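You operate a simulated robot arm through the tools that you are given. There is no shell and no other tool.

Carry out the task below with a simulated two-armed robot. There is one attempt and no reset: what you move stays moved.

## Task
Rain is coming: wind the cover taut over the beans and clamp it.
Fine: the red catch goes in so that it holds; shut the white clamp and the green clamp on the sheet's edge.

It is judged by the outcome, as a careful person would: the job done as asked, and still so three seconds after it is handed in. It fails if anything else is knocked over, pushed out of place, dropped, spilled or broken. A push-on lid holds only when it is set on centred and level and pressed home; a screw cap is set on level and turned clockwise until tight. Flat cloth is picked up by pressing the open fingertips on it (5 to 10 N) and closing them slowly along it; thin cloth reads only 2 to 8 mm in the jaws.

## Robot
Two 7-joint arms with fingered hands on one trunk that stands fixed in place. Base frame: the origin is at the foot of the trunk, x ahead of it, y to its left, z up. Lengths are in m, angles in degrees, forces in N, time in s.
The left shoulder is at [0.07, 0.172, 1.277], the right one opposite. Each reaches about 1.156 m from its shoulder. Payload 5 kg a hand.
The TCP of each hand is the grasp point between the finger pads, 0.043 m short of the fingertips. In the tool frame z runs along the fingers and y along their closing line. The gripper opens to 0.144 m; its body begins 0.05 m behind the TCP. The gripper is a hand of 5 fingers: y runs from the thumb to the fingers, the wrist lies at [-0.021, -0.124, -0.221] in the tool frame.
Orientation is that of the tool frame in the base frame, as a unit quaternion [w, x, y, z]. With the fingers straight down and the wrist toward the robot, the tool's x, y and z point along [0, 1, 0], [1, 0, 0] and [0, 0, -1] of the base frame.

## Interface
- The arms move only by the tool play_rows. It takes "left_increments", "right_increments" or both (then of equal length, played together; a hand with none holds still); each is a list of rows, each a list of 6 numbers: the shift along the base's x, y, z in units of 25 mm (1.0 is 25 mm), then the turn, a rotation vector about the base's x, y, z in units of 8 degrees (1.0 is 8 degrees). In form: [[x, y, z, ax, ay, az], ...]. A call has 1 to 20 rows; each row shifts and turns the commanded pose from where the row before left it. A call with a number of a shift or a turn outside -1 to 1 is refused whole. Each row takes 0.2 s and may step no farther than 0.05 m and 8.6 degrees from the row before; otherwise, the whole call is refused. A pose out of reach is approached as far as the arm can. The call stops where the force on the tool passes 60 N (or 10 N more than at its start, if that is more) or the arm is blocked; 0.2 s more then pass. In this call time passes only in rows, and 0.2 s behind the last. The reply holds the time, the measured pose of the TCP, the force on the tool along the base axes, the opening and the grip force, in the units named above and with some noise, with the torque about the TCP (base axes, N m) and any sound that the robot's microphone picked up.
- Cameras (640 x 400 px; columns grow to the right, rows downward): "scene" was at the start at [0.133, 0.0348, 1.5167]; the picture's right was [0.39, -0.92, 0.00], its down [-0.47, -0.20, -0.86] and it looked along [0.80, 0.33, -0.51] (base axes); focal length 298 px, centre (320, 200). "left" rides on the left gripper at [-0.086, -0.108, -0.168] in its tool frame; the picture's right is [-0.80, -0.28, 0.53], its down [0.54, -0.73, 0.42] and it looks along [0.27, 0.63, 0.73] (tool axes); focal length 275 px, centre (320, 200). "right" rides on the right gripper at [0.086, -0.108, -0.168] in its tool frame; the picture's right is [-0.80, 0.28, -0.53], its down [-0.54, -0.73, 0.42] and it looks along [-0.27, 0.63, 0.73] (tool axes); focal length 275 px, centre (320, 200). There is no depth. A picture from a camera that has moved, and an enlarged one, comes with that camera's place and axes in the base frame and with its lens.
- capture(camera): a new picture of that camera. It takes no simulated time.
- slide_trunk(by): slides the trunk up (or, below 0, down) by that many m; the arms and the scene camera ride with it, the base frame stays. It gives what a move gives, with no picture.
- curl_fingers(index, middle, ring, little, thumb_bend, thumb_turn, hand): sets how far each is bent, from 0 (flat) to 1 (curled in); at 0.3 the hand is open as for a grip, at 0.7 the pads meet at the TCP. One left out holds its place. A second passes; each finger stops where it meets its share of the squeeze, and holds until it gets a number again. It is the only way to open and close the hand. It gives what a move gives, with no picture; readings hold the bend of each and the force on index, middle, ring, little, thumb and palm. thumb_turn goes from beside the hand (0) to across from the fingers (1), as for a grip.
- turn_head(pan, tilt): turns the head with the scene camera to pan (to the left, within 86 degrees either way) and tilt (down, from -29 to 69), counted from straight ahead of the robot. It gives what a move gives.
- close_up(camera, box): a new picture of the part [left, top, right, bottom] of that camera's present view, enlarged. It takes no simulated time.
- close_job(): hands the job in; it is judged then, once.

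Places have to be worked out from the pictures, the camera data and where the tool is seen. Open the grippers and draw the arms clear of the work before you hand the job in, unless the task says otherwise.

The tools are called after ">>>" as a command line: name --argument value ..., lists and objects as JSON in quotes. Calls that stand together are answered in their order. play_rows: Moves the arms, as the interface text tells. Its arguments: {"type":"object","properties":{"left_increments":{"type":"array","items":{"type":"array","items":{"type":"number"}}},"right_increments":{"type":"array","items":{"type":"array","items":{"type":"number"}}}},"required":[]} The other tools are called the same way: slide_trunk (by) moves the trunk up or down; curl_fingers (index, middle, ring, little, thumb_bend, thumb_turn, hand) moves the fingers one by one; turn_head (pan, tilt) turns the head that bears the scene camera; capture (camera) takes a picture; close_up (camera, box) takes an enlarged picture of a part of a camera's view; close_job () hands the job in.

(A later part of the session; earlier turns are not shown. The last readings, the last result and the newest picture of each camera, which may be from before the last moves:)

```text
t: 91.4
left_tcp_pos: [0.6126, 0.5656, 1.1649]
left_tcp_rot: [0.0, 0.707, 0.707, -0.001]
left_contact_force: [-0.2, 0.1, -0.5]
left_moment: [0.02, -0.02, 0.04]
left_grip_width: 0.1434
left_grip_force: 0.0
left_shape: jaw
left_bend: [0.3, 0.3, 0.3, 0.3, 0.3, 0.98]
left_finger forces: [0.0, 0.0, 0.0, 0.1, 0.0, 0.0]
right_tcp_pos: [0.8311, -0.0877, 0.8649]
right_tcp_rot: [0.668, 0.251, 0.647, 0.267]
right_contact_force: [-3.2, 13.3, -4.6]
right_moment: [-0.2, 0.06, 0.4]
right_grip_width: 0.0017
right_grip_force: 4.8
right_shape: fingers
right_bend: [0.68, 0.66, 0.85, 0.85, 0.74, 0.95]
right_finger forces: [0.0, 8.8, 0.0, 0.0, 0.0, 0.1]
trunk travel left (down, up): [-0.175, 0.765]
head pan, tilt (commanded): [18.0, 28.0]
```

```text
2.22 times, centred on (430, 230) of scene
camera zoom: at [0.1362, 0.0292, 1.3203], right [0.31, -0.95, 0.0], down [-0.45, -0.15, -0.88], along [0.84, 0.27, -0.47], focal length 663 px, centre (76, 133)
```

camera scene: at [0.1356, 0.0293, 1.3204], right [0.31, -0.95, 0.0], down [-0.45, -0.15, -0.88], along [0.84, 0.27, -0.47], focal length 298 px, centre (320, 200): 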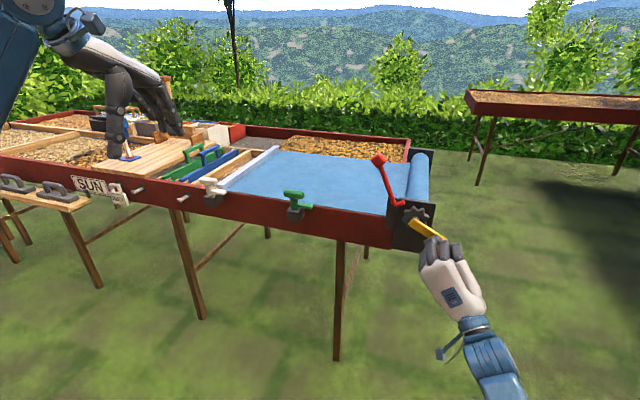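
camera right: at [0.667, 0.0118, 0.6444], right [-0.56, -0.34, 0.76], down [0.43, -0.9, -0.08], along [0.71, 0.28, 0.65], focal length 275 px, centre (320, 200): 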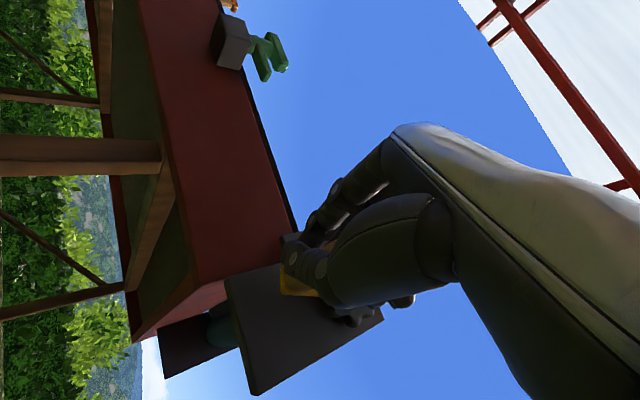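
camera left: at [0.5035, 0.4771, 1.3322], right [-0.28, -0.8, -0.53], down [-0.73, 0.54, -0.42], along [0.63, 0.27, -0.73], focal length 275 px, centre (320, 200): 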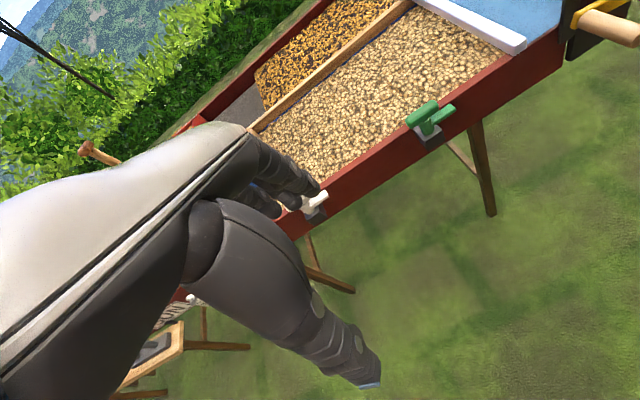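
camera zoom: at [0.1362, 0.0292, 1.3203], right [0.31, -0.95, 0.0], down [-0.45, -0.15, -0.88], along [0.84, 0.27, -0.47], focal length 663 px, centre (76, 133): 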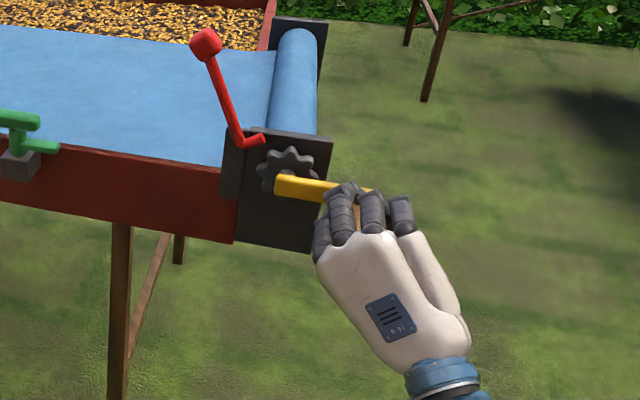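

Almost no beans are showing now. I continue a bit further to find where it comes taut.

>>> play_rows --right_increments '[[0, 0.04, 0.627, 0, 0, 0], [0, 0.14, 0.614, 0, 0, 0]]'

>>> close_up --camera "scene" --box '[160, 120, 400, 270]'

>>> close_up --camera "scene" --box '[360, 140, 500, 320]'

```text
t: 92.0
left_tcp_pos: [0.6141, 0.5643, 1.1623]
left_tcp_rot: [0.001, 0.707, 0.707, -0.001]
left_contact_force: [0.4, 0.3, 0.9]
left_moment: [-0.02, -0.03, 0.02]
left_grip_width: 0.1436
left_grip_force: 0.0
left_shape: jaw
left_bend: [0.3, 0.3, 0.3, 0.3, 0.3, 0.98]
left_finger forces: [0.1, 0.1, 0.0, 0.1, 0.1, 0.1]
right_tcp_pos: [0.8307, -0.0835, 0.8945]
right_tcp_rot: [0.669, 0.252, 0.647, 0.266]
right_contact_force: [1.5, 9.9, -7.4]
right_moment: [-0.23, 0.16, 0.33]
right_grip_width: 0.0022
right_grip_force: 9.5
right_shape: fingers
right_bend: [0.69, 0.67, 0.85, 0.85, 0.73, 0.95]
right_finger forces: [0.0, 7.1, 0.0, 0.1, 11.9, 0.0]
trunk travel left (down, up): [-0.175, 0.765]
head pan, tilt (commanded): [18.0, 28.0]
```

```text
2.67 times, centred on (280, 195) of scene
camera zoom: at [0.1374, 0.0292, 1.3202], right [0.31, -0.95, 0.0], down [-0.45, -0.15, -0.88], along [0.84, 0.27, -0.47], focal length 796 px, centre (427, 213)
```

zoom: 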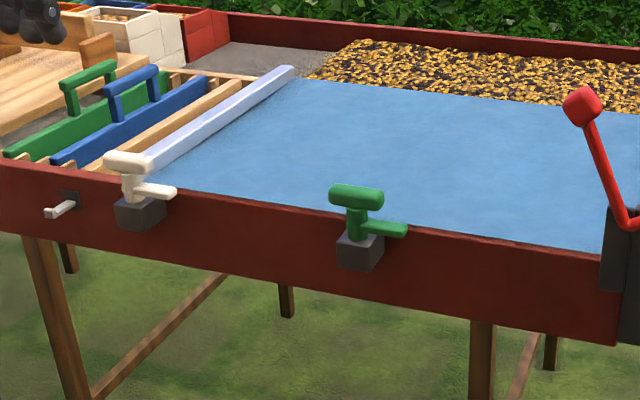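

```text
2.22 times, centred on (430, 230) of scene
camera zoom: at [0.1374, 0.0292, 1.3202], right [0.31, -0.95, 0.0], down [-0.45, -0.15, -0.88], along [0.84, 0.27, -0.47], focal length 663 px, centre (76, 133)
```

zoom: 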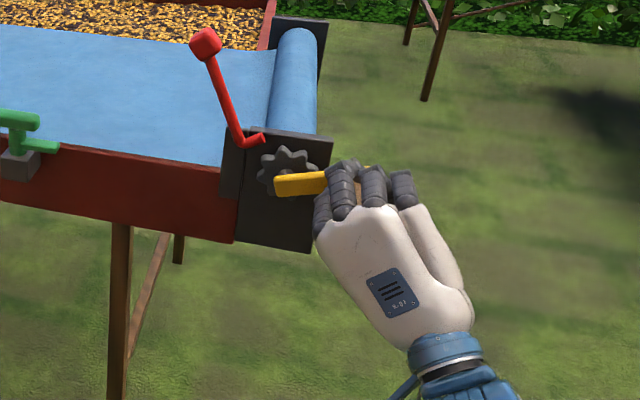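

Still moving freely at about 280°. Two more steps.

>>> play_rows --right_increments '[[0, 0.235, 0.582, 0, 0, 0], [0, 0.333, 0.532, 0, 0, 0]]'

>>> close_up --camera "scene" --box '[160, 120, 400, 270]'

>>> close_up --camera "scene" --box '[360, 140, 500, 320]'

>>> capture --camera "right"

```text
t: 92.6
left_tcp_pos: [0.6131, 0.5649, 1.1632]
left_tcp_rot: [-0.001, 0.707, 0.707, 0.0]
left_contact_force: [0.1, 0.4, -0.2]
left_moment: [-0.06, 0.0, 0.01]
left_grip_width: 0.1441
left_grip_force: 0.1
left_shape: jaw
left_bend: [0.3, 0.3, 0.3, 0.3, 0.3, 0.98]
left_finger forces: [0.0, 0.1, 0.0, 0.0, 0.0, 0.1]
right_tcp_pos: [0.8323, -0.0706, 0.9219]
right_tcp_rot: [0.669, 0.252, 0.646, 0.266]
right_contact_force: [-2.3, 7.1, -10.3]
right_moment: [-0.14, 0.17, 0.24]
right_grip_width: 0.0022
right_grip_force: 10.4
right_shape: fingers
right_bend: [0.69, 0.67, 0.85, 0.85, 0.73, 0.95]
right_finger forces: [0.0, 6.5, 0.1, 0.1, 13.9, 0.0]
trunk travel left (down, up): [-0.175, 0.765]
head pan, tilt (commanded): [18.0, 28.0]
```

```text
2.67 times, centred on (280, 195) of scene
camera zoom: at [0.1371, 0.0288, 1.3202], right [0.31, -0.95, 0.0], down [-0.45, -0.15, -0.88], along [0.84, 0.27, -0.47], focal length 796 px, centre (427, 213)
```

zoom: 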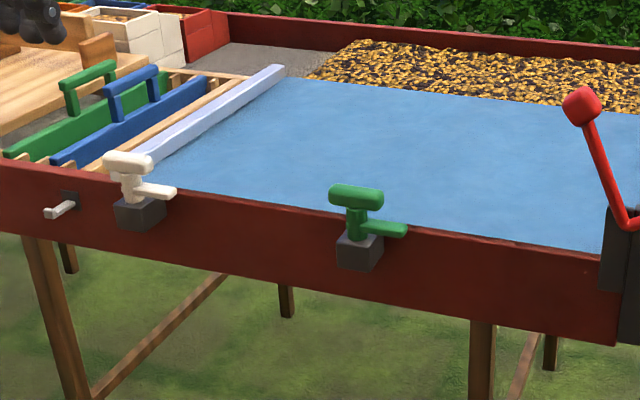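

```text
2.22 times, centred on (430, 230) of scene
camera zoom: at [0.1371, 0.0288, 1.3202], right [0.31, -0.95, 0.0], down [-0.45, -0.15, -0.88], along [0.84, 0.27, -0.47], focal length 663 px, centre (76, 133)
```

zoom: 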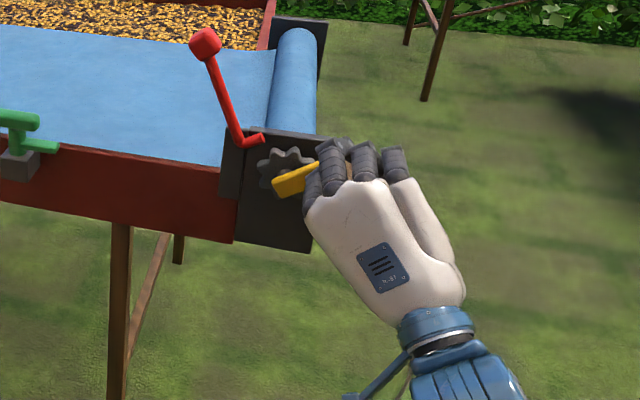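

```text
taken
camera right: at [0.6686, -0.0916, 0.7789], right [-0.56, -0.34, 0.76], down [0.43, -0.9, -0.08], along [0.71, 0.28, 0.65], focal length 275 px, centre (320, 200)
```

right: 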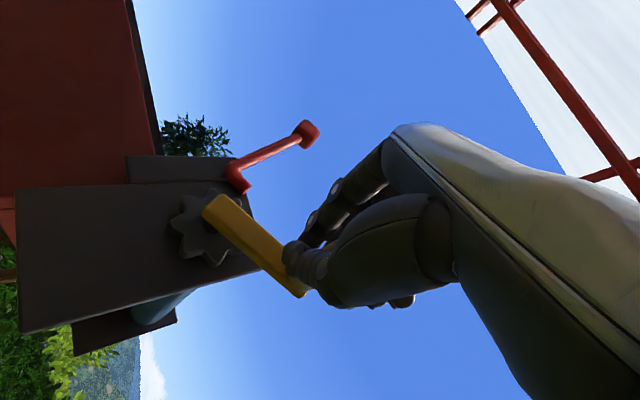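

About 300°, tangential force only about 5 N, so it is not taut yet. Two more steps.

>>> play_rows --right_increments '[[0, 0.42, 0.48, 0, 0, 0], [0, 0.495, 0.4, 0, 0, 0]]'

>>> close_up --camera "scene" --box '[160, 120, 320, 230]'

>>> close_up --camera "scene" --box '[360, 120, 500, 280]'

```text
t: 93.2
left_tcp_pos: [0.6159, 0.5634, 1.1639]
left_tcp_rot: [-0.001, 0.707, 0.707, -0.001]
left_contact_force: [0.1, -0.9, 0.3]
left_moment: [-0.01, 0.01, -0.02]
left_grip_width: 0.1438
left_grip_force: 0.0
left_shape: jaw
left_bend: [0.3, 0.3, 0.3, 0.3, 0.3, 0.98]
left_finger forces: [0.0, 0.1, 0.0, 0.0, 0.0, 0.1]
right_tcp_pos: [0.8315, -0.0473, 0.9435]
right_tcp_rot: [0.669, 0.251, 0.647, 0.265]
right_contact_force: [3.4, 4.8, -10.5]
right_moment: [-0.08, 0.09, 0.18]
right_grip_width: 0.0025
right_grip_force: 10.1
right_shape: fingers
right_bend: [0.7, 0.68, 0.85, 0.85, 0.73, 0.95]
right_finger forces: [0.1, 5.2, 0.0, 0.0, 14.6, 0.1]
trunk travel left (down, up): [-0.175, 0.765]
head pan, tilt (commanded): [18.0, 28.0]
```

```text
3.64 times, centred on (240, 175) of scene
camera zoom: at [0.1379, 0.0285, 1.3202], right [0.31, -0.95, 0.0], down [-0.45, -0.15, -0.88], along [0.84, 0.27, -0.47], focal length 1085 px, centre (611, 291)
```

zoom: 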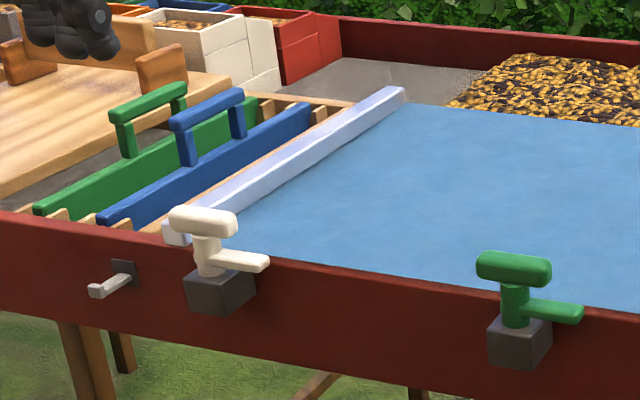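

```text
2.50 times, centred on (430, 200) of scene
camera zoom: at [0.1379, 0.0285, 1.3202], right [0.31, -0.95, 0.0], down [-0.45, -0.15, -0.88], along [0.84, 0.27, -0.47], focal length 746 px, centre (45, 200)
```

zoom: 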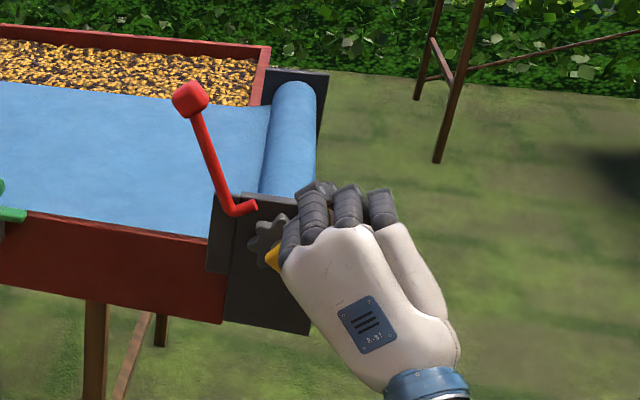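

The bar is now over the left divider. I step once more and look closely at force and the bar's position near the blue board.

>>> play_rows --right_increments '[[0, 0.5, 0.3, 0, 0, 0]]'

>>> close_up --camera "scene" --box '[180, 140, 280, 220]'

>>> close_up --camera "left" --box '[200, 60, 440, 240]'

>>> capture --camera "right"

```text
t: 93.6
left_tcp_pos: [0.6157, 0.5646, 1.1635]
left_tcp_rot: [0.0, 0.707, 0.707, -0.002]
left_contact_force: [0.2, 1.6, -0.3]
left_moment: [-0.04, -0.02, 0.02]
left_grip_width: 0.1435
left_grip_force: 0.0
left_shape: jaw
left_bend: [0.3, 0.3, 0.3, 0.3, 0.3, 0.98]
left_finger forces: [0.1, 0.0, 0.0, 0.0, 0.0, 0.1]
right_tcp_pos: [0.832, -0.0352, 0.9512]
right_tcp_rot: [0.669, 0.252, 0.647, 0.266]
right_contact_force: [1.3, 1.7, -11.0]
right_moment: [-0.03, 0.09, 0.12]
right_grip_width: 0.0022
right_grip_force: 9.7
right_shape: fingers
right_bend: [0.7, 0.71, 0.85, 0.85, 0.73, 0.95]
right_finger forces: [0.0, 4.2, 0.0, 0.1, 15.3, 0.1]
trunk travel left (down, up): [-0.175, 0.765]
head pan, tilt (commanded): [18.0, 28.0]
```

```text
5.00 times, centred on (230, 180) of scene
camera zoom: at [0.1377, 0.0289, 1.3202], right [0.31, -0.95, 0.0], down [-0.45, -0.15, -0.88], along [0.84, 0.27, -0.47], focal length 1492 px, centre (770, 300)
```

zoom: 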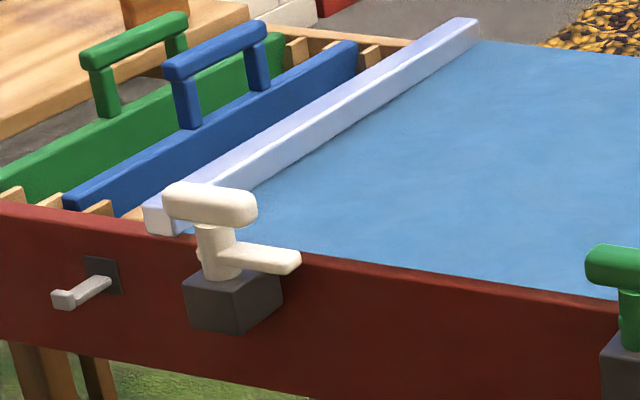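

```text
2.22 times, centred on (320, 150) of left
camera zoom: at [0.5051, 0.4776, 1.3311], right [-0.28, -0.8, -0.53], down [-0.73, 0.54, -0.42], along [0.63, 0.27, -0.73], focal length 612 px, centre (320, 311)
```

zoom: 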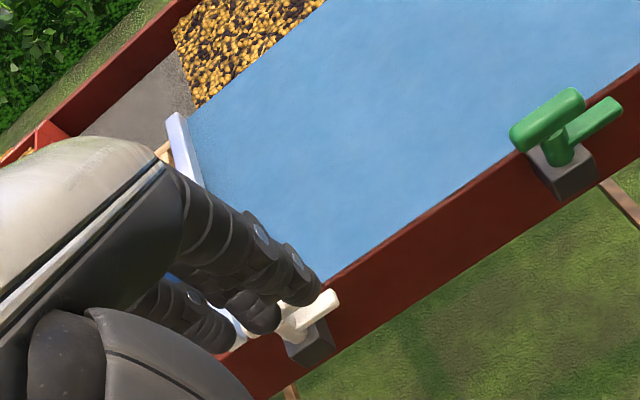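

```text
taken
camera right: at [0.6685, -0.056, 0.8086], right [-0.56, -0.34, 0.76], down [0.43, -0.9, -0.08], along [0.71, 0.28, 0.65], focal length 275 px, centre (320, 200)
```

right: 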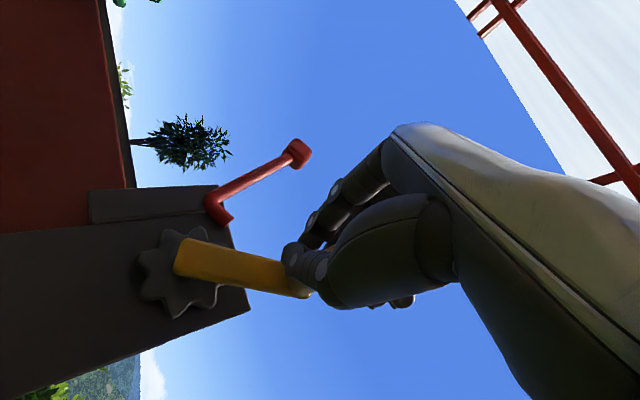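

No resistance rise yet at about 332°. I take small steps over the top, ready to stop at any increase.

>>> play_rows --right_increments '[[0, 0.4, 0.15, 0, 0, 0]]'

>>> close_up --camera "scene" --box '[180, 140, 280, 220]'

>>> capture --camera "right"

```text
t: 94.0
left_tcp_pos: [0.614, 0.5639, 1.1639]
left_tcp_rot: [0.0, 0.707, 0.707, -0.001]
left_contact_force: [-0.2, 0.1, -0.1]
left_moment: [-0.02, 0.02, 0.02]
left_grip_width: 0.1439
left_grip_force: 0.0
left_shape: jaw
left_bend: [0.3, 0.3, 0.3, 0.3, 0.3, 0.98]
left_finger forces: [0.1, 0.0, 0.0, 0.0, 0.1, 0.0]
right_tcp_pos: [0.8317, -0.0243, 0.9556]
right_tcp_rot: [0.669, 0.253, 0.646, 0.266]
right_contact_force: [2.4, -0.5, -10.2]
right_moment: [-0.03, 0.04, 0.1]
right_grip_width: 0.0024
right_grip_force: 5.1
right_shape: fingers
right_bend: [0.7, 0.71, 0.85, 0.85, 0.73, 0.95]
right_finger forces: [0.0, 3.3, 0.0, 0.1, 7.5, 0.1]
trunk travel left (down, up): [-0.175, 0.765]
head pan, tilt (commanded): [18.0, 28.0]
```

```text
5.00 times, centred on (230, 180) of scene
camera zoom: at [0.1377, 0.0286, 1.3202], right [0.31, -0.95, 0.0], down [-0.45, -0.15, -0.88], along [0.84, 0.27, -0.47], focal length 1492 px, centre (770, 300)
```

zoom: 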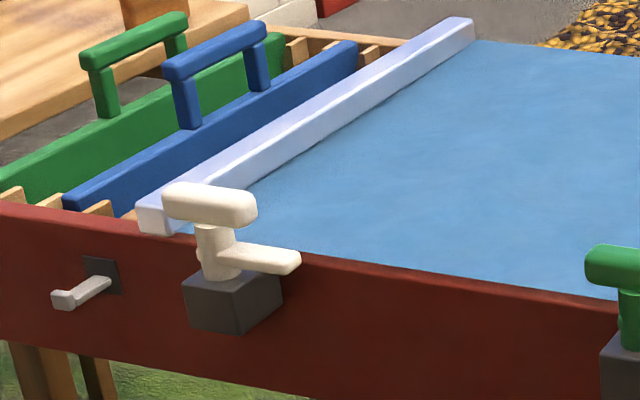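

```text
taken
camera right: at [0.6684, -0.0458, 0.8128], right [-0.56, -0.34, 0.76], down [0.43, -0.9, -0.08], along [0.71, 0.28, 0.65], focal length 275 px, centre (320, 200)
```

right: 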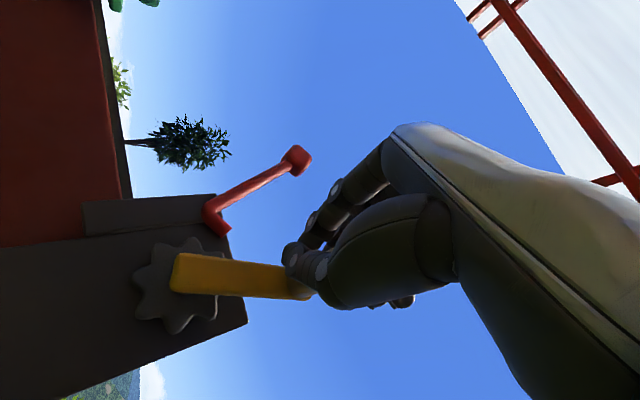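

The bar is nearly at the wood slats. Another small step, checking resistance.

>>> play_rows --right_increments '[[0, 0.4, 0.08, 0, 0, 0]]'

>>> close_up --camera "scene" --box '[180, 140, 280, 220]'

>>> capture --camera "right"

```text
t: 94.4
left_tcp_pos: [0.6145, 0.5629, 1.1641]
left_tcp_rot: [0.0, 0.707, 0.707, 0.0]
left_contact_force: [0.2, 0.8, -0.5]
left_moment: [-0.05, -0.01, 0.04]
left_grip_width: 0.1437
left_grip_force: 0.0
left_shape: jaw
left_bend: [0.3, 0.3, 0.3, 0.3, 0.3, 0.98]
left_finger forces: [0.1, 0.1, 0.0, 0.0, 0.0, 0.0]
right_tcp_pos: [0.8282, -0.0134, 0.959]
right_tcp_rot: [0.67, 0.25, 0.646, 0.266]
right_contact_force: [2.5, -0.8, -5.0]
right_moment: [0.04, 0.01, 0.02]
right_grip_width: 0.0016
right_grip_force: 2.1
right_shape: fingers
right_bend: [0.69, 0.72, 0.85, 0.85, 0.73, 0.95]
right_finger forces: [0.0, 0.0, 0.0, 0.0, 3.8, 0.1]
trunk travel left (down, up): [-0.175, 0.765]
head pan, tilt (commanded): [18.0, 28.0]
```

```text
5.00 times, centred on (230, 180) of scene
camera zoom: at [0.1366, 0.0288, 1.3205], right [0.31, -0.95, 0.0], down [-0.45, -0.15, -0.88], along [0.84, 0.27, -0.47], focal length 1492 px, centre (770, 300)
```

zoom: 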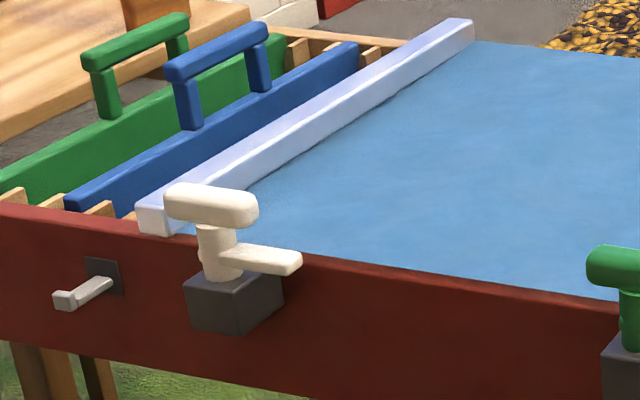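

```text
taken
camera right: at [0.6663, -0.0349, 0.816], right [-0.56, -0.34, 0.75], down [0.43, -0.9, -0.08], along [0.7, 0.28, 0.65], focal length 275 px, centre (320, 200)
```

right: 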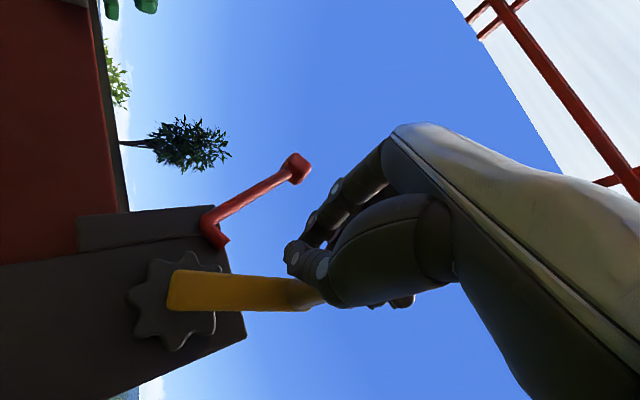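

The handle is slipping out toward the thumb side. I'll open, roll the hand another 45° so the thumb sits directly to the right of the handle (square behind the push), and re-pinch.

>>> curl_fingers --hand "right" --index 0.3 --middle 0.3 --ring 0.3 --little 0.3 --thumb_bend 0.3

>>> play_rows --right_increments '[[0, -0.13, -0.03, -0.9375, 0, 0], [0, -0.13, -0.03, -0.9375, 0, 0], [0, -0.13, -0.03, -0.9375, 0, 0], [0, -0.13, -0.03, -0.9375, 0, 0], [0, -0.13, -0.03, -0.9375, 0, 0], [0, -0.13, -0.03, -0.9375, 0, 0]]'

>>> close_up --camera "scene" --box '[340, 100, 520, 260]'

>>> capture --camera "right"

```text
t: 95.4
left_tcp_pos: [0.6145, 0.5638, 1.1646]
left_tcp_rot: [0.0, 0.708, 0.707, 0.0]
left_contact_force: [-0.3, 0.3, 0.4]
left_moment: [0.0, -0.03, 0.02]
left_grip_width: 0.144
left_grip_force: 0.1
left_shape: jaw
left_bend: [0.3, 0.3, 0.3, 0.3, 0.3, 0.98]
left_finger forces: [0.0, 0.0, 0.1, 0.1, 0.1, 0.1]
right_tcp_pos: [0.829, -0.0146, 0.9587]
right_tcp_rot: [0.67, 0.251, 0.646, 0.266]
right_contact_force: [-0.6, -0.7, 0.1]
right_moment: [-0.01, 0.0, -0.01]
right_grip_width: 0.1491
right_grip_force: 0.0
right_shape: fingers
right_bend: [0.3, 0.3, 0.3, 0.3, 0.3, 0.97]
right_finger forces: [0.0, 0.1, 0.1, 0.1, 0.0, 0.1]
trunk travel left (down, up): [-0.175, 0.765]
head pan, tilt (commanded): [18.0, 28.0]
```

```text
t: 96.8
left_tcp_pos: [0.6117, 0.5632, 1.1642]
left_tcp_rot: [0.0, 0.707, 0.707, 0.0]
left_contact_force: [-0.4, 0.9, 0.7]
left_moment: [0.02, -0.03, 0.01]
left_grip_width: 0.1437
left_grip_force: 0.0
left_shape: jaw
left_bend: [0.3, 0.3, 0.3, 0.3, 0.3, 0.98]
left_finger forces: [0.0, 0.1, 0.1, 0.0, 0.1, 0.0]
right_tcp_pos: [0.8291, -0.034, 0.9529]
right_tcp_rot: [0.715, -0.025, 0.699, -0.002]
right_contact_force: [-1.0, -0.2, -0.9]
right_moment: [-0.01, -0.01, 0.01]
right_grip_width: 0.1496
right_grip_force: 0.2
right_shape: fingers
right_bend: [0.3, 0.3, 0.3, 0.3, 0.3, 0.97]
right_finger forces: [0.0, 0.0, 0.1, 0.0, 0.1, 0.0]
trunk travel left (down, up): [-0.175, 0.765]
head pan, tilt (commanded): [18.0, 28.0]
```

```text
2.50 times, centred on (430, 180) of scene
camera zoom: at [0.1361, 0.0282, 1.3204], right [0.31, -0.95, 0.0], down [-0.45, -0.15, -0.88], along [0.84, 0.27, -0.47], focal length 746 px, centre (45, 250)
```

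zoom: 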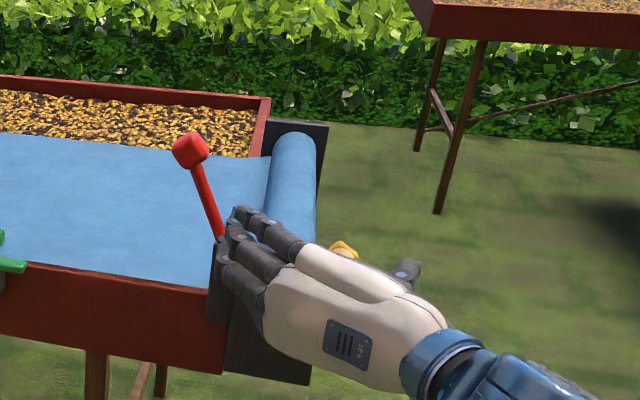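

```text
taken
camera right: at [0.6664, -0.1499, 0.8686], right [-0.56, 0.3, 0.77], down [0.43, -0.69, 0.58], along [0.71, 0.66, 0.26], focal length 275 px, centre (320, 200)
```

right: 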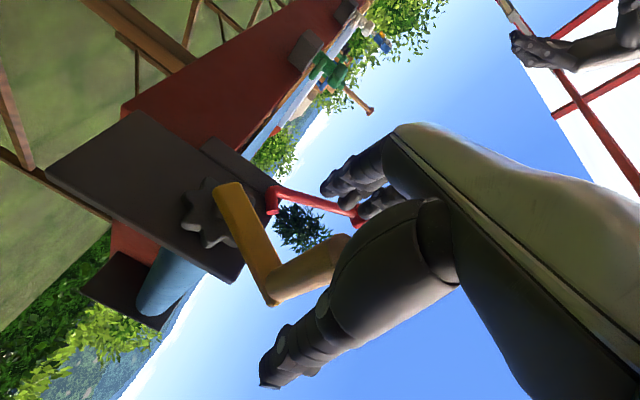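

The hand is now rolled with the thumb to the right of the handle. From this view the handle is about 9 mm further right than the grasp point, so I shift and close firmly.

>>> play_rows --right_increments '[[0, -0.36, -0.05, 0, 0, 0]]'

>>> curl_fingers --hand "right" --index 0.62 --middle 0.62 --ring 0.62 --little 0.62 --thumb_bend 0.62

>>> curl_fingers --hand "right" --index 0.85 --middle 0.85 --ring 0.9 --little 0.9 --thumb_bend 0.85

>>> capture --camera "right"

>>> close_up --camera "scene" --box '[340, 100, 520, 260]'

```text
t: 97.2
left_tcp_pos: [0.6127, 0.5629, 1.1652]
left_tcp_rot: [0.001, 0.707, 0.707, 0.0]
left_contact_force: [0.8, 0.3, -0.4]
left_moment: [-0.03, -0.05, -0.01]
left_grip_width: 0.1438
left_grip_force: 0.1
left_shape: jaw
left_bend: [0.3, 0.3, 0.3, 0.3, 0.3, 0.98]
left_finger forces: [0.1, 0.0, 0.0, 0.0, 0.0, 0.1]
right_tcp_pos: [0.8301, -0.0433, 0.9527]
right_tcp_rot: [0.714, -0.024, 0.699, -0.002]
right_contact_force: [0.4, 0.1, 0.1]
right_moment: [0.0, 0.01, 0.01]
right_grip_width: 0.1496
right_grip_force: 0.1
right_shape: fingers
right_bend: [0.3, 0.3, 0.3, 0.3, 0.3, 0.97]
right_finger forces: [0.0, 0.0, 0.0, 0.0, 0.1, 0.0]
trunk travel left (down, up): [-0.175, 0.765]
head pan, tilt (commanded): [18.0, 28.0]
```

```text
t: 98.2
left_tcp_pos: [0.6129, 0.5618, 1.1653]
left_tcp_rot: [0.0, 0.707, 0.707, 0.0]
left_contact_force: [-0.1, -0.1, 0.5]
left_moment: [0.01, 0.01, -0.02]
left_grip_width: 0.1438
left_grip_force: 0.0
left_shape: jaw
left_bend: [0.3, 0.3, 0.3, 0.3, 0.3, 0.98]
left_finger forces: [0.0, 0.0, 0.0, 0.0, 0.1, 0.0]
right_tcp_pos: [0.8302, -0.0418, 0.9541]
right_tcp_rot: [0.715, -0.024, 0.699, -0.001]
right_contact_force: [2.5, -4.7, 3.2]
right_moment: [-0.1, -0.12, -0.11]
right_grip_width: 0.0427
right_grip_force: 1.9
right_shape: fingers
right_bend: [0.62, 0.62, 0.62, 0.62, 0.59, 0.98]
right_finger forces: [0.0, 0.0, 0.0, 0.0, 4.9, 0.0]
trunk travel left (down, up): [-0.175, 0.765]
head pan, tilt (commanded): [18.0, 28.0]
```

```text
t: 99.2
left_tcp_pos: [0.6144, 0.5635, 1.1644]
left_tcp_rot: [0.0, 0.707, 0.707, 0.0]
left_contact_force: [0.3, -0.7, -0.6]
left_moment: [-0.06, 0.03, 0.01]
left_grip_width: 0.1438
left_grip_force: 0.1
left_shape: jaw
left_bend: [0.3, 0.3, 0.3, 0.3, 0.3, 0.98]
left_finger forces: [0.0, 0.0, 0.0, 0.1, 0.0, 0.0]
right_tcp_pos: [0.83, -0.0434, 0.9547]
right_tcp_rot: [0.715, -0.022, 0.699, -0.002]
right_contact_force: [18.8, -10.1, 16.3]
right_moment: [-0.28, -0.32, -0.14]
right_grip_width: 0.0285
right_grip_force: 21.7
right_shape: fingers
right_bend: [0.71, 0.76, 0.9, 0.9, 0.62, 0.98]
right_finger forces: [8.2, 13.7, 0.0, 0.1, 20.6, 0.0]
trunk travel left (down, up): [-0.175, 0.765]
head pan, tilt (commanded): [18.0, 28.0]
```

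```text
taken
camera right: at [0.6676, -0.1594, 0.8682], right [-0.56, 0.3, 0.77], down [0.43, -0.69, 0.58], along [0.71, 0.66, 0.26], focal length 275 px, centre (320, 200)
```

right: 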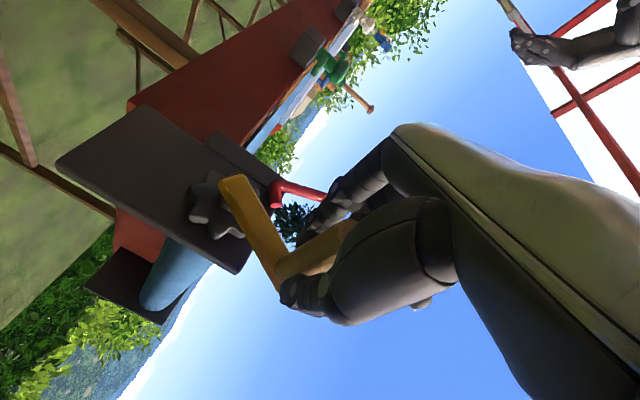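

```text
2.50 times, centred on (430, 180) of scene
camera zoom: at [0.1368, 0.027, 1.3205], right [0.31, -0.95, 0.0], down [-0.45, -0.14, -0.88], along [0.84, 0.27, -0.47], focal length 746 px, centre (45, 250)
```

zoom: 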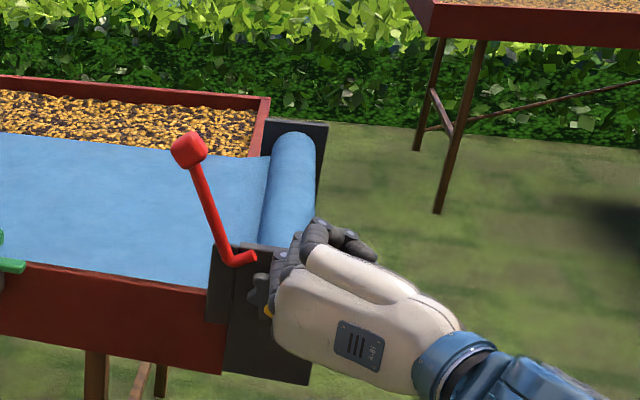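

A firm pinch (index 8, middle 14, thumb 21 N) with the thumb behind the push. I step 20° further and check.

>>> play_rows --right_increments '[[0, 0.59, 0.215, 0, 0, 0], [0, 0.618, 0.109, 0, 0, 0]]'

>>> close_up --camera "scene" --box '[180, 140, 280, 220]'

>>> capture --camera "right"

```text
t: 99.8
left_tcp_pos: [0.6124, 0.5621, 1.1646]
left_tcp_rot: [0.0, 0.707, 0.707, 0.0]
left_contact_force: [-0.1, 0.0, 0.6]
left_moment: [0.05, 0.01, 0.0]
left_grip_width: 0.1441
left_grip_force: 0.1
left_shape: jaw
left_bend: [0.3, 0.3, 0.3, 0.3, 0.3, 0.98]
left_finger forces: [0.0, 0.0, 0.0, 0.0, 0.0, 0.1]
right_tcp_pos: [0.8306, -0.012, 0.9645]
right_tcp_rot: [0.716, -0.023, 0.698, -0.001]
right_contact_force: [27.5, -9.8, 23.2]
right_moment: [-0.44, -0.49, 0.04]
right_grip_width: 0.0286
right_grip_force: 22.5
right_shape: fingers
right_bend: [0.71, 0.75, 0.9, 0.9, 0.61, 0.99]
right_finger forces: [5.4, 16.4, 0.1, 0.1, 22.7, 0.1]
trunk travel left (down, up): [-0.175, 0.765]
head pan, tilt (commanded): [18.0, 28.0]
```

```text
5.00 times, centred on (230, 180) of scene
camera zoom: at [0.137, 0.0274, 1.3205], right [0.31, -0.95, 0.0], down [-0.45, -0.14, -0.88], along [0.84, 0.27, -0.47], focal length 1492 px, centre (770, 300)
```

zoom: 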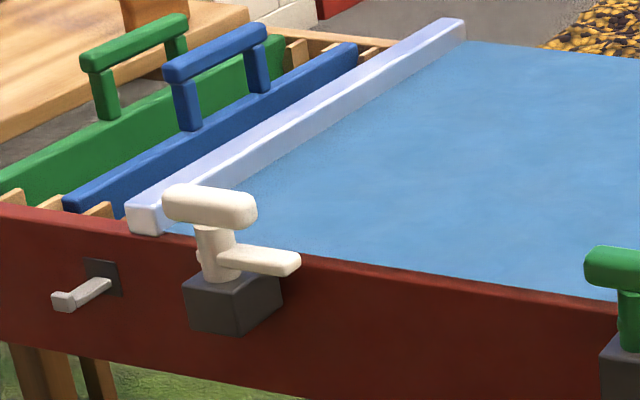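

```text
taken
camera right: at [0.6668, -0.1281, 0.8781], right [-0.56, 0.29, 0.77], down [0.43, -0.69, 0.58], along [0.71, 0.66, 0.26], focal length 275 px, centre (320, 200)
```

right: 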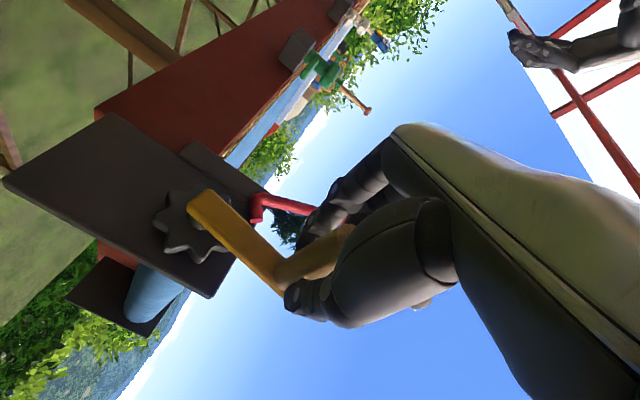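

The bar moved on with tangential force about 10 N. One more 10° step with a touch more height.

>>> play_rows --right_increments '[[-0.15, 0.6, 0.12, 0, 0, 0]]'

>>> close_up --camera "scene" --box '[180, 140, 280, 220]'

>>> capture --camera "right"

```text
t: 100.2
left_tcp_pos: [0.6147, 0.5643, 1.1648]
left_tcp_rot: [-0.001, 0.707, 0.707, 0.0]
left_contact_force: [0.9, 0.5, -0.8]
left_moment: [-0.06, 0.03, -0.02]
left_grip_width: 0.1438
left_grip_force: 0.2
left_shape: jaw
left_bend: [0.3, 0.3, 0.3, 0.3, 0.3, 0.98]
left_finger forces: [0.0, 0.0, 0.1, 0.0, 0.0, 0.0]
right_tcp_pos: [0.826, 0.0062, 0.9648]
right_tcp_rot: [0.715, -0.024, 0.699, -0.001]
right_contact_force: [30.2, -4.7, 23.9]
right_moment: [-0.5, -0.59, 0.07]
right_grip_width: 0.0284
right_grip_force: 21.3
right_shape: fingers
right_bend: [0.71, 0.75, 0.9, 0.9, 0.61, 1.0]
right_finger forces: [5.5, 14.8, 0.1, 0.0, 21.8, 0.0]
trunk travel left (down, up): [-0.175, 0.765]
head pan, tilt (commanded): [18.0, 28.0]
```

```text
5.00 times, centred on (230, 180) of scene
camera zoom: at [0.1374, 0.0289, 1.3203], right [0.31, -0.95, 0.0], down [-0.45, -0.15, -0.88], along [0.84, 0.27, -0.47], focal length 1492 px, centre (770, 300)
```

zoom: 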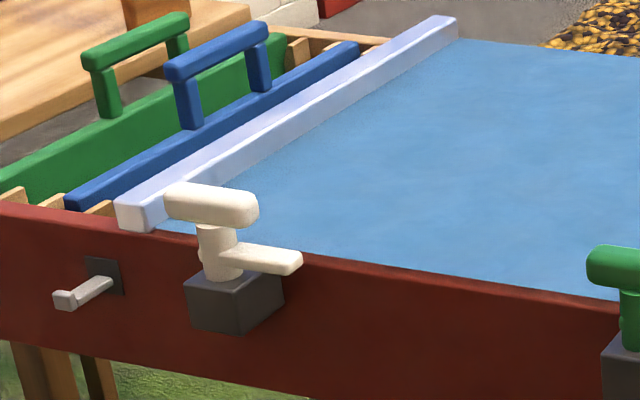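

```text
taken
camera right: at [0.6634, -0.1118, 0.8794], right [-0.56, 0.29, 0.77], down [0.43, -0.69, 0.58], along [0.71, 0.66, 0.26], focal length 275 px, centre (320, 200)
```

right: 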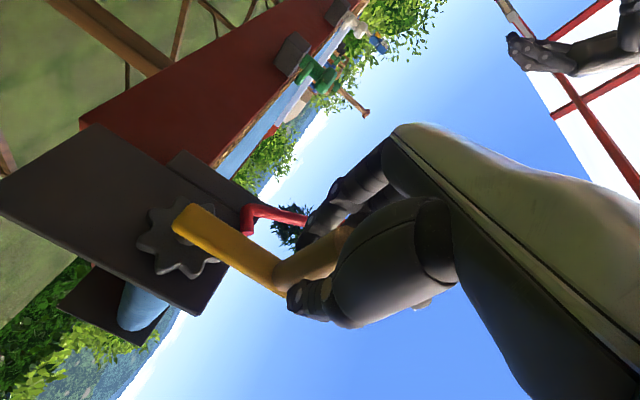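

Bar's left edge is near y≈0.775; the blue board is near y≈0.83, so about 5 cm is left before touching anything. I go on in single 10° steps, watching for the stop.

>>> play_rows --right_increments '[[-0.15, 0.61, 0.0, 0, 0, 0]]'

>>> close_up --camera "scene" --box '[180, 140, 280, 220]'

>>> close_up --camera "scene" --box '[340, 100, 520, 260]'

```text
t: 100.6
left_tcp_pos: [0.6142, 0.5606, 1.165]
left_tcp_rot: [-0.001, 0.707, 0.707, 0.0]
left_contact_force: [0.5, -0.6, 0.0]
left_moment: [0.02, 0.04, -0.01]
left_grip_width: 0.1437
left_grip_force: 0.0
left_shape: jaw
left_bend: [0.3, 0.3, 0.3, 0.3, 0.3, 0.98]
left_finger forces: [0.0, 0.0, 0.0, 0.1, 0.1, 0.1]
right_tcp_pos: [0.8243, 0.0136, 0.9638]
right_tcp_rot: [0.715, -0.02, 0.699, -0.003]
right_contact_force: [27.8, -24.6, 22.1]
right_moment: [-0.47, -0.56, -0.12]
right_grip_width: 0.0294
right_grip_force: 19.7
right_shape: fingers
right_bend: [0.71, 0.76, 0.9, 0.9, 0.58, 1.0]
right_finger forces: [0.9, 9.4, 0.1, 0.0, 29.2, 0.0]
trunk travel left (down, up): [-0.175, 0.765]
head pan, tilt (commanded): [18.0, 28.0]
```

```text
5.00 times, centred on (230, 180) of scene
camera zoom: at [0.1376, 0.0246, 1.3204], right [0.31, -0.95, 0.0], down [-0.45, -0.14, -0.88], along [0.84, 0.27, -0.47], focal length 1492 px, centre (770, 300)
```

zoom: 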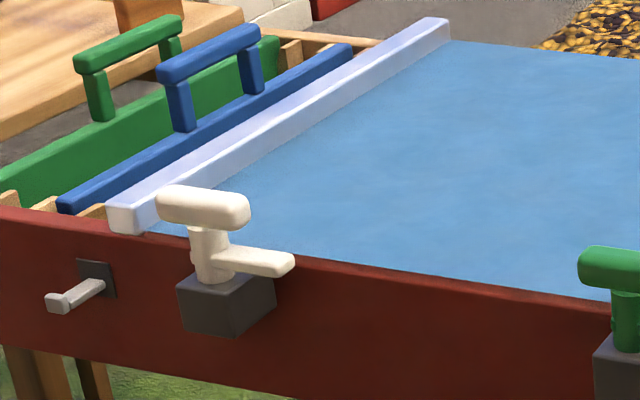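

```text
2.50 times, centred on (430, 180) of scene
camera zoom: at [0.1376, 0.0246, 1.3204], right [0.31, -0.95, 0.0], down [-0.45, -0.14, -0.88], along [0.84, 0.27, -0.47], focal length 746 px, centre (45, 250)
```

zoom: 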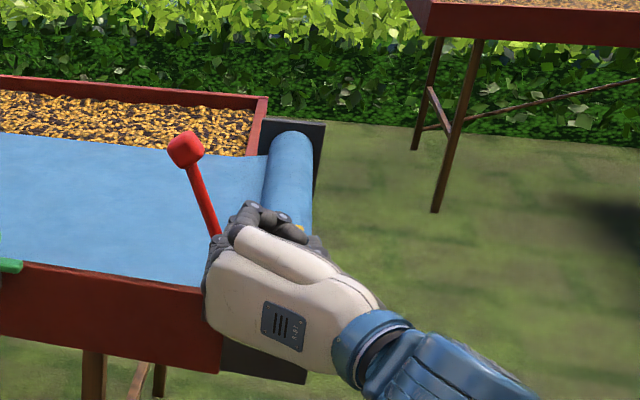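

Tangential force jumped from 5 to 25 N and the bar hardly moved: the cover has come taut. I press slightly further to see whether it's firm.

>>> play_rows --right_increments '[[-0.1, 0.35, 0.0, 0, 0, 0]]'

>>> close_up --camera "scene" --box '[180, 140, 280, 220]'

>>> capture --camera "right"

```text
t: 101.0
left_tcp_pos: [0.6148, 0.5604, 1.1661]
left_tcp_rot: [-0.002, 0.707, 0.707, 0.001]
left_contact_force: [-0.5, 0.1, -0.9]
left_moment: [0.03, 0.0, 0.0]
left_grip_width: 0.1438
left_grip_force: 0.1
left_shape: jaw
left_bend: [0.3, 0.3, 0.3, 0.3, 0.3, 0.98]
left_finger forces: [0.0, 0.0, 0.0, 0.1, 0.1, 0.1]
right_tcp_pos: [0.8208, 0.0241, 0.9639]
right_tcp_rot: [0.713, -0.021, 0.7, -0.003]
right_contact_force: [27.6, -36.9, 14.0]
right_moment: [-0.53, -0.47, 0.07]
right_grip_width: 0.0368
right_grip_force: 20.5
right_shape: fingers
right_bend: [0.72, 0.77, 0.9, 0.9, 0.54, 0.99]
right_finger forces: [0.1, 1.0, 0.1, 0.1, 39.5, 0.1]
trunk travel left (down, up): [-0.175, 0.765]
head pan, tilt (commanded): [18.0, 28.0]
```

```text
5.00 times, centred on (230, 180) of scene
camera zoom: at [0.1381, 0.0232, 1.3201], right [0.31, -0.95, 0.0], down [-0.45, -0.14, -0.88], along [0.84, 0.27, -0.47], focal length 1492 px, centre (770, 300)
```

zoom: 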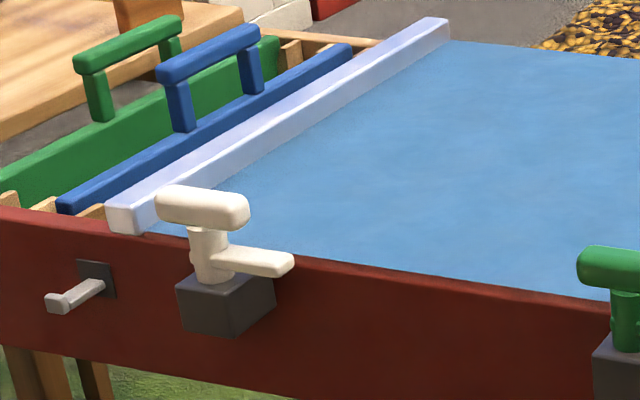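

```text
taken
camera right: at [0.6574, -0.0925, 0.8793], right [-0.56, 0.3, 0.78], down [0.43, -0.7, 0.57], along [0.71, 0.65, 0.26], focal length 275 px, centre (320, 200)
```

right: 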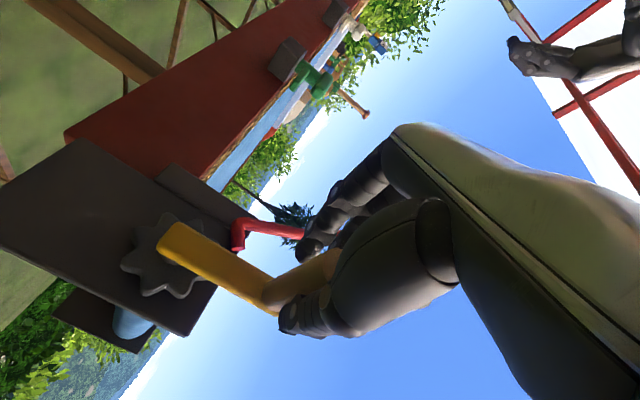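

Force climbs to 37 N with no further movement, so the cover is taut at the stop. I now ease off a little to learn whether the crank springs back.

>>> play_rows --right_increments '[[0.1, -0.35, 0.0, 0, 0, 0], [0.1, -0.25, 0.0, 0, 0, 0]]'

>>> close_up --camera "scene" --box '[180, 140, 280, 220]'

>>> capture --camera "right"

>>> close_up --camera "scene" --box '[340, 100, 460, 220]'

```text
t: 101.6
left_tcp_pos: [0.6119, 0.5621, 1.166]
left_tcp_rot: [-0.001, 0.706, 0.708, 0.0]
left_contact_force: [-0.7, 0.0, 0.6]
left_moment: [0.01, 0.0, 0.02]
left_grip_width: 0.1436
left_grip_force: 0.2
left_shape: jaw
left_bend: [0.3, 0.3, 0.3, 0.3, 0.3, 0.98]
left_finger forces: [0.0, 0.0, 0.0, 0.0, 0.0, 0.0]
right_tcp_pos: [0.8217, 0.0127, 0.9665]
right_tcp_rot: [0.715, -0.024, 0.699, 0.003]
right_contact_force: [11.2, -15.2, 15.9]
right_moment: [-0.44, -0.45, -0.26]
right_grip_width: 0.0292
right_grip_force: 16.9
right_shape: fingers
right_bend: [0.72, 0.77, 0.9, 0.9, 0.58, 0.99]
right_finger forces: [2.1, 6.3, 0.0, 0.0, 24.8, 0.0]
trunk travel left (down, up): [-0.175, 0.765]
head pan, tilt (commanded): [18.0, 28.0]
```

```text
5.00 times, centred on (230, 180) of scene
camera zoom: at [0.1352, 0.027, 1.3206], right [0.31, -0.95, 0.0], down [-0.45, -0.14, -0.88], along [0.84, 0.27, -0.47], focal length 1492 px, centre (770, 300)
```

zoom: 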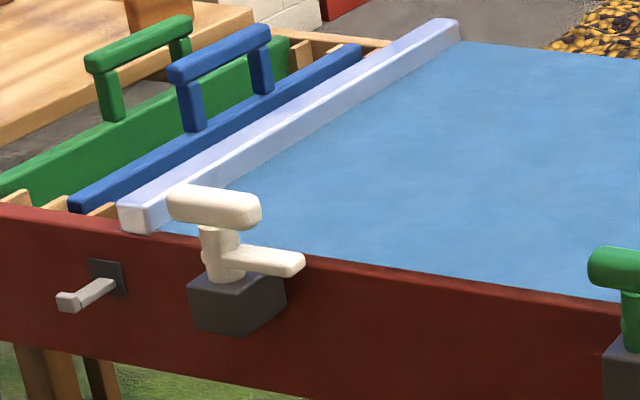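

```text
taken
camera right: at [0.6597, -0.1036, 0.8803], right [-0.56, 0.29, 0.77], down [0.44, -0.69, 0.58], along [0.7, 0.66, 0.26], focal length 275 px, centre (320, 200)
```

right: 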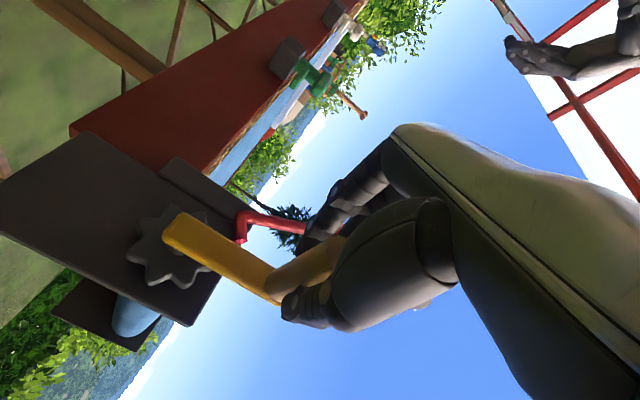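

```text
3.33 times, centred on (400, 160) of scene
camera zoom: at [0.1352, 0.027, 1.3206], right [0.31, -0.95, 0.0], down [-0.45, -0.14, -0.88], along [0.84, 0.27, -0.47], focal length 994 px, centre (53, 333)
```

zoom: 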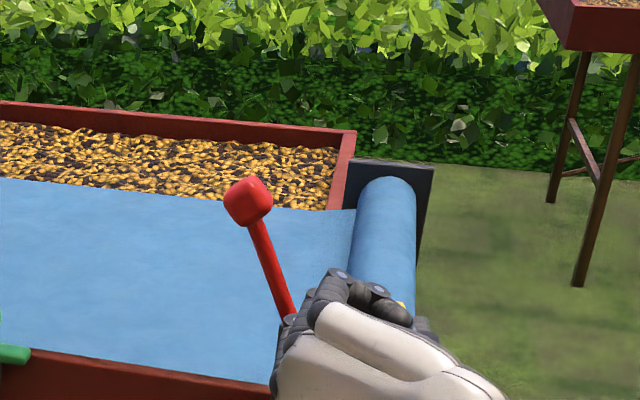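

Bar is unchanged with about 15 N still on the handle. I ease a little more to see if the crank follows back or stays put.

>>> play_rows --right_increments '[[0, -0.3, 0.0, 0, 0, 0]]'

>>> play_rows --right_increments '[[0, -0.2, 0.05, 0, 0, 0]]'

>>> close_up --camera "scene" --box '[180, 140, 280, 220]'

>>> capture --camera "right"

```text
t: 102.0
left_tcp_pos: [0.6113, 0.564, 1.1658]
left_tcp_rot: [0.0, 0.707, 0.707, 0.0]
left_contact_force: [-0.3, 0.5, 0.3]
left_moment: [-0.01, 0.0, 0.01]
left_grip_width: 0.1436
left_grip_force: 0.0
left_shape: jaw
left_bend: [0.3, 0.3, 0.3, 0.3, 0.3, 0.98]
left_finger forces: [0.0, 0.1, 0.0, 0.1, 0.0, 0.0]
right_tcp_pos: [0.8219, 0.0067, 0.9672]
right_tcp_rot: [0.716, -0.025, 0.698, 0.002]
right_contact_force: [7.4, -2.4, 18.2]
right_moment: [-0.35, -0.42, 0.1]
right_grip_width: 0.0283
right_grip_force: 18.3
right_shape: fingers
right_bend: [0.71, 0.77, 0.9, 0.9, 0.6, 0.99]
right_finger forces: [8.8, 7.4, 0.1, 0.0, 20.2, 0.0]
trunk travel left (down, up): [-0.175, 0.765]
head pan, tilt (commanded): [18.0, 28.0]
```

```text
t: 102.4
left_tcp_pos: [0.6112, 0.5626, 1.1662]
left_tcp_rot: [0.001, 0.707, 0.707, 0.001]
left_contact_force: [0.4, -0.3, -0.6]
left_moment: [0.03, 0.0, 0.02]
left_grip_width: 0.1438
left_grip_force: 0.1
left_shape: jaw
left_bend: [0.3, 0.3, 0.3, 0.3, 0.3, 0.98]
left_finger forces: [0.0, 0.0, 0.0, 0.1, 0.0, 0.0]
right_tcp_pos: [0.8231, 0.001, 0.9664]
right_tcp_rot: [0.715, -0.024, 0.699, -0.001]
right_contact_force: [3.2, -2.6, 15.1]
right_moment: [-0.24, -0.41, 0.08]
right_grip_width: 0.0278
right_grip_force: 17.6
right_shape: fingers
right_bend: [0.71, 0.77, 0.9, 0.9, 0.61, 0.99]
right_finger forces: [10.5, 5.5, 0.0, 0.1, 19.1, 0.0]
trunk travel left (down, up): [-0.175, 0.765]
head pan, tilt (commanded): [18.0, 28.0]
```

```text
5.00 times, centred on (230, 180) of scene
camera zoom: at [0.1348, 0.0276, 1.3206], right [0.31, -0.95, 0.0], down [-0.45, -0.14, -0.88], along [0.84, 0.27, -0.47], focal length 1492 px, centre (770, 300)
```

zoom: 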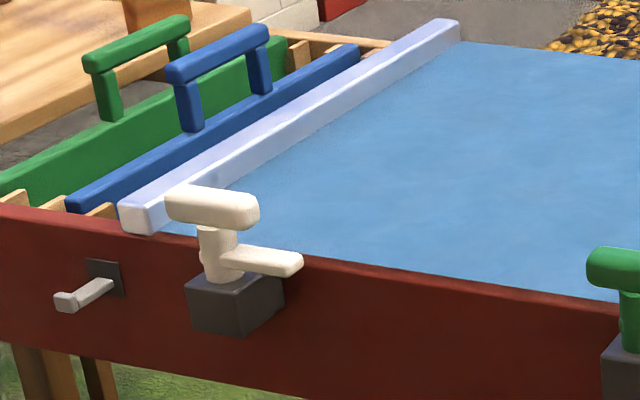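

```text
taken
camera right: at [0.6601, -0.1161, 0.8815], right [-0.56, 0.29, 0.77], down [0.43, -0.69, 0.58], along [0.7, 0.66, 0.26], focal length 275 px, centre (320, 200)
```

right: 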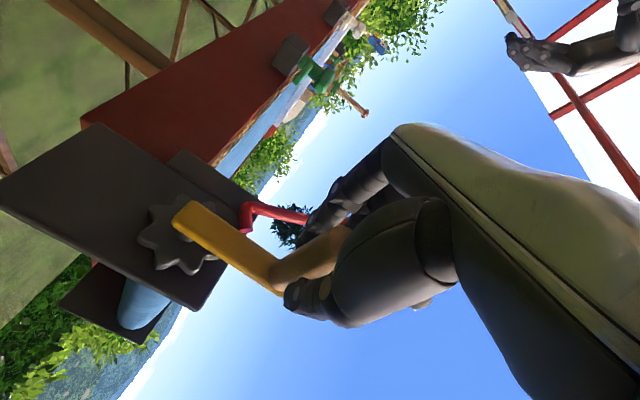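

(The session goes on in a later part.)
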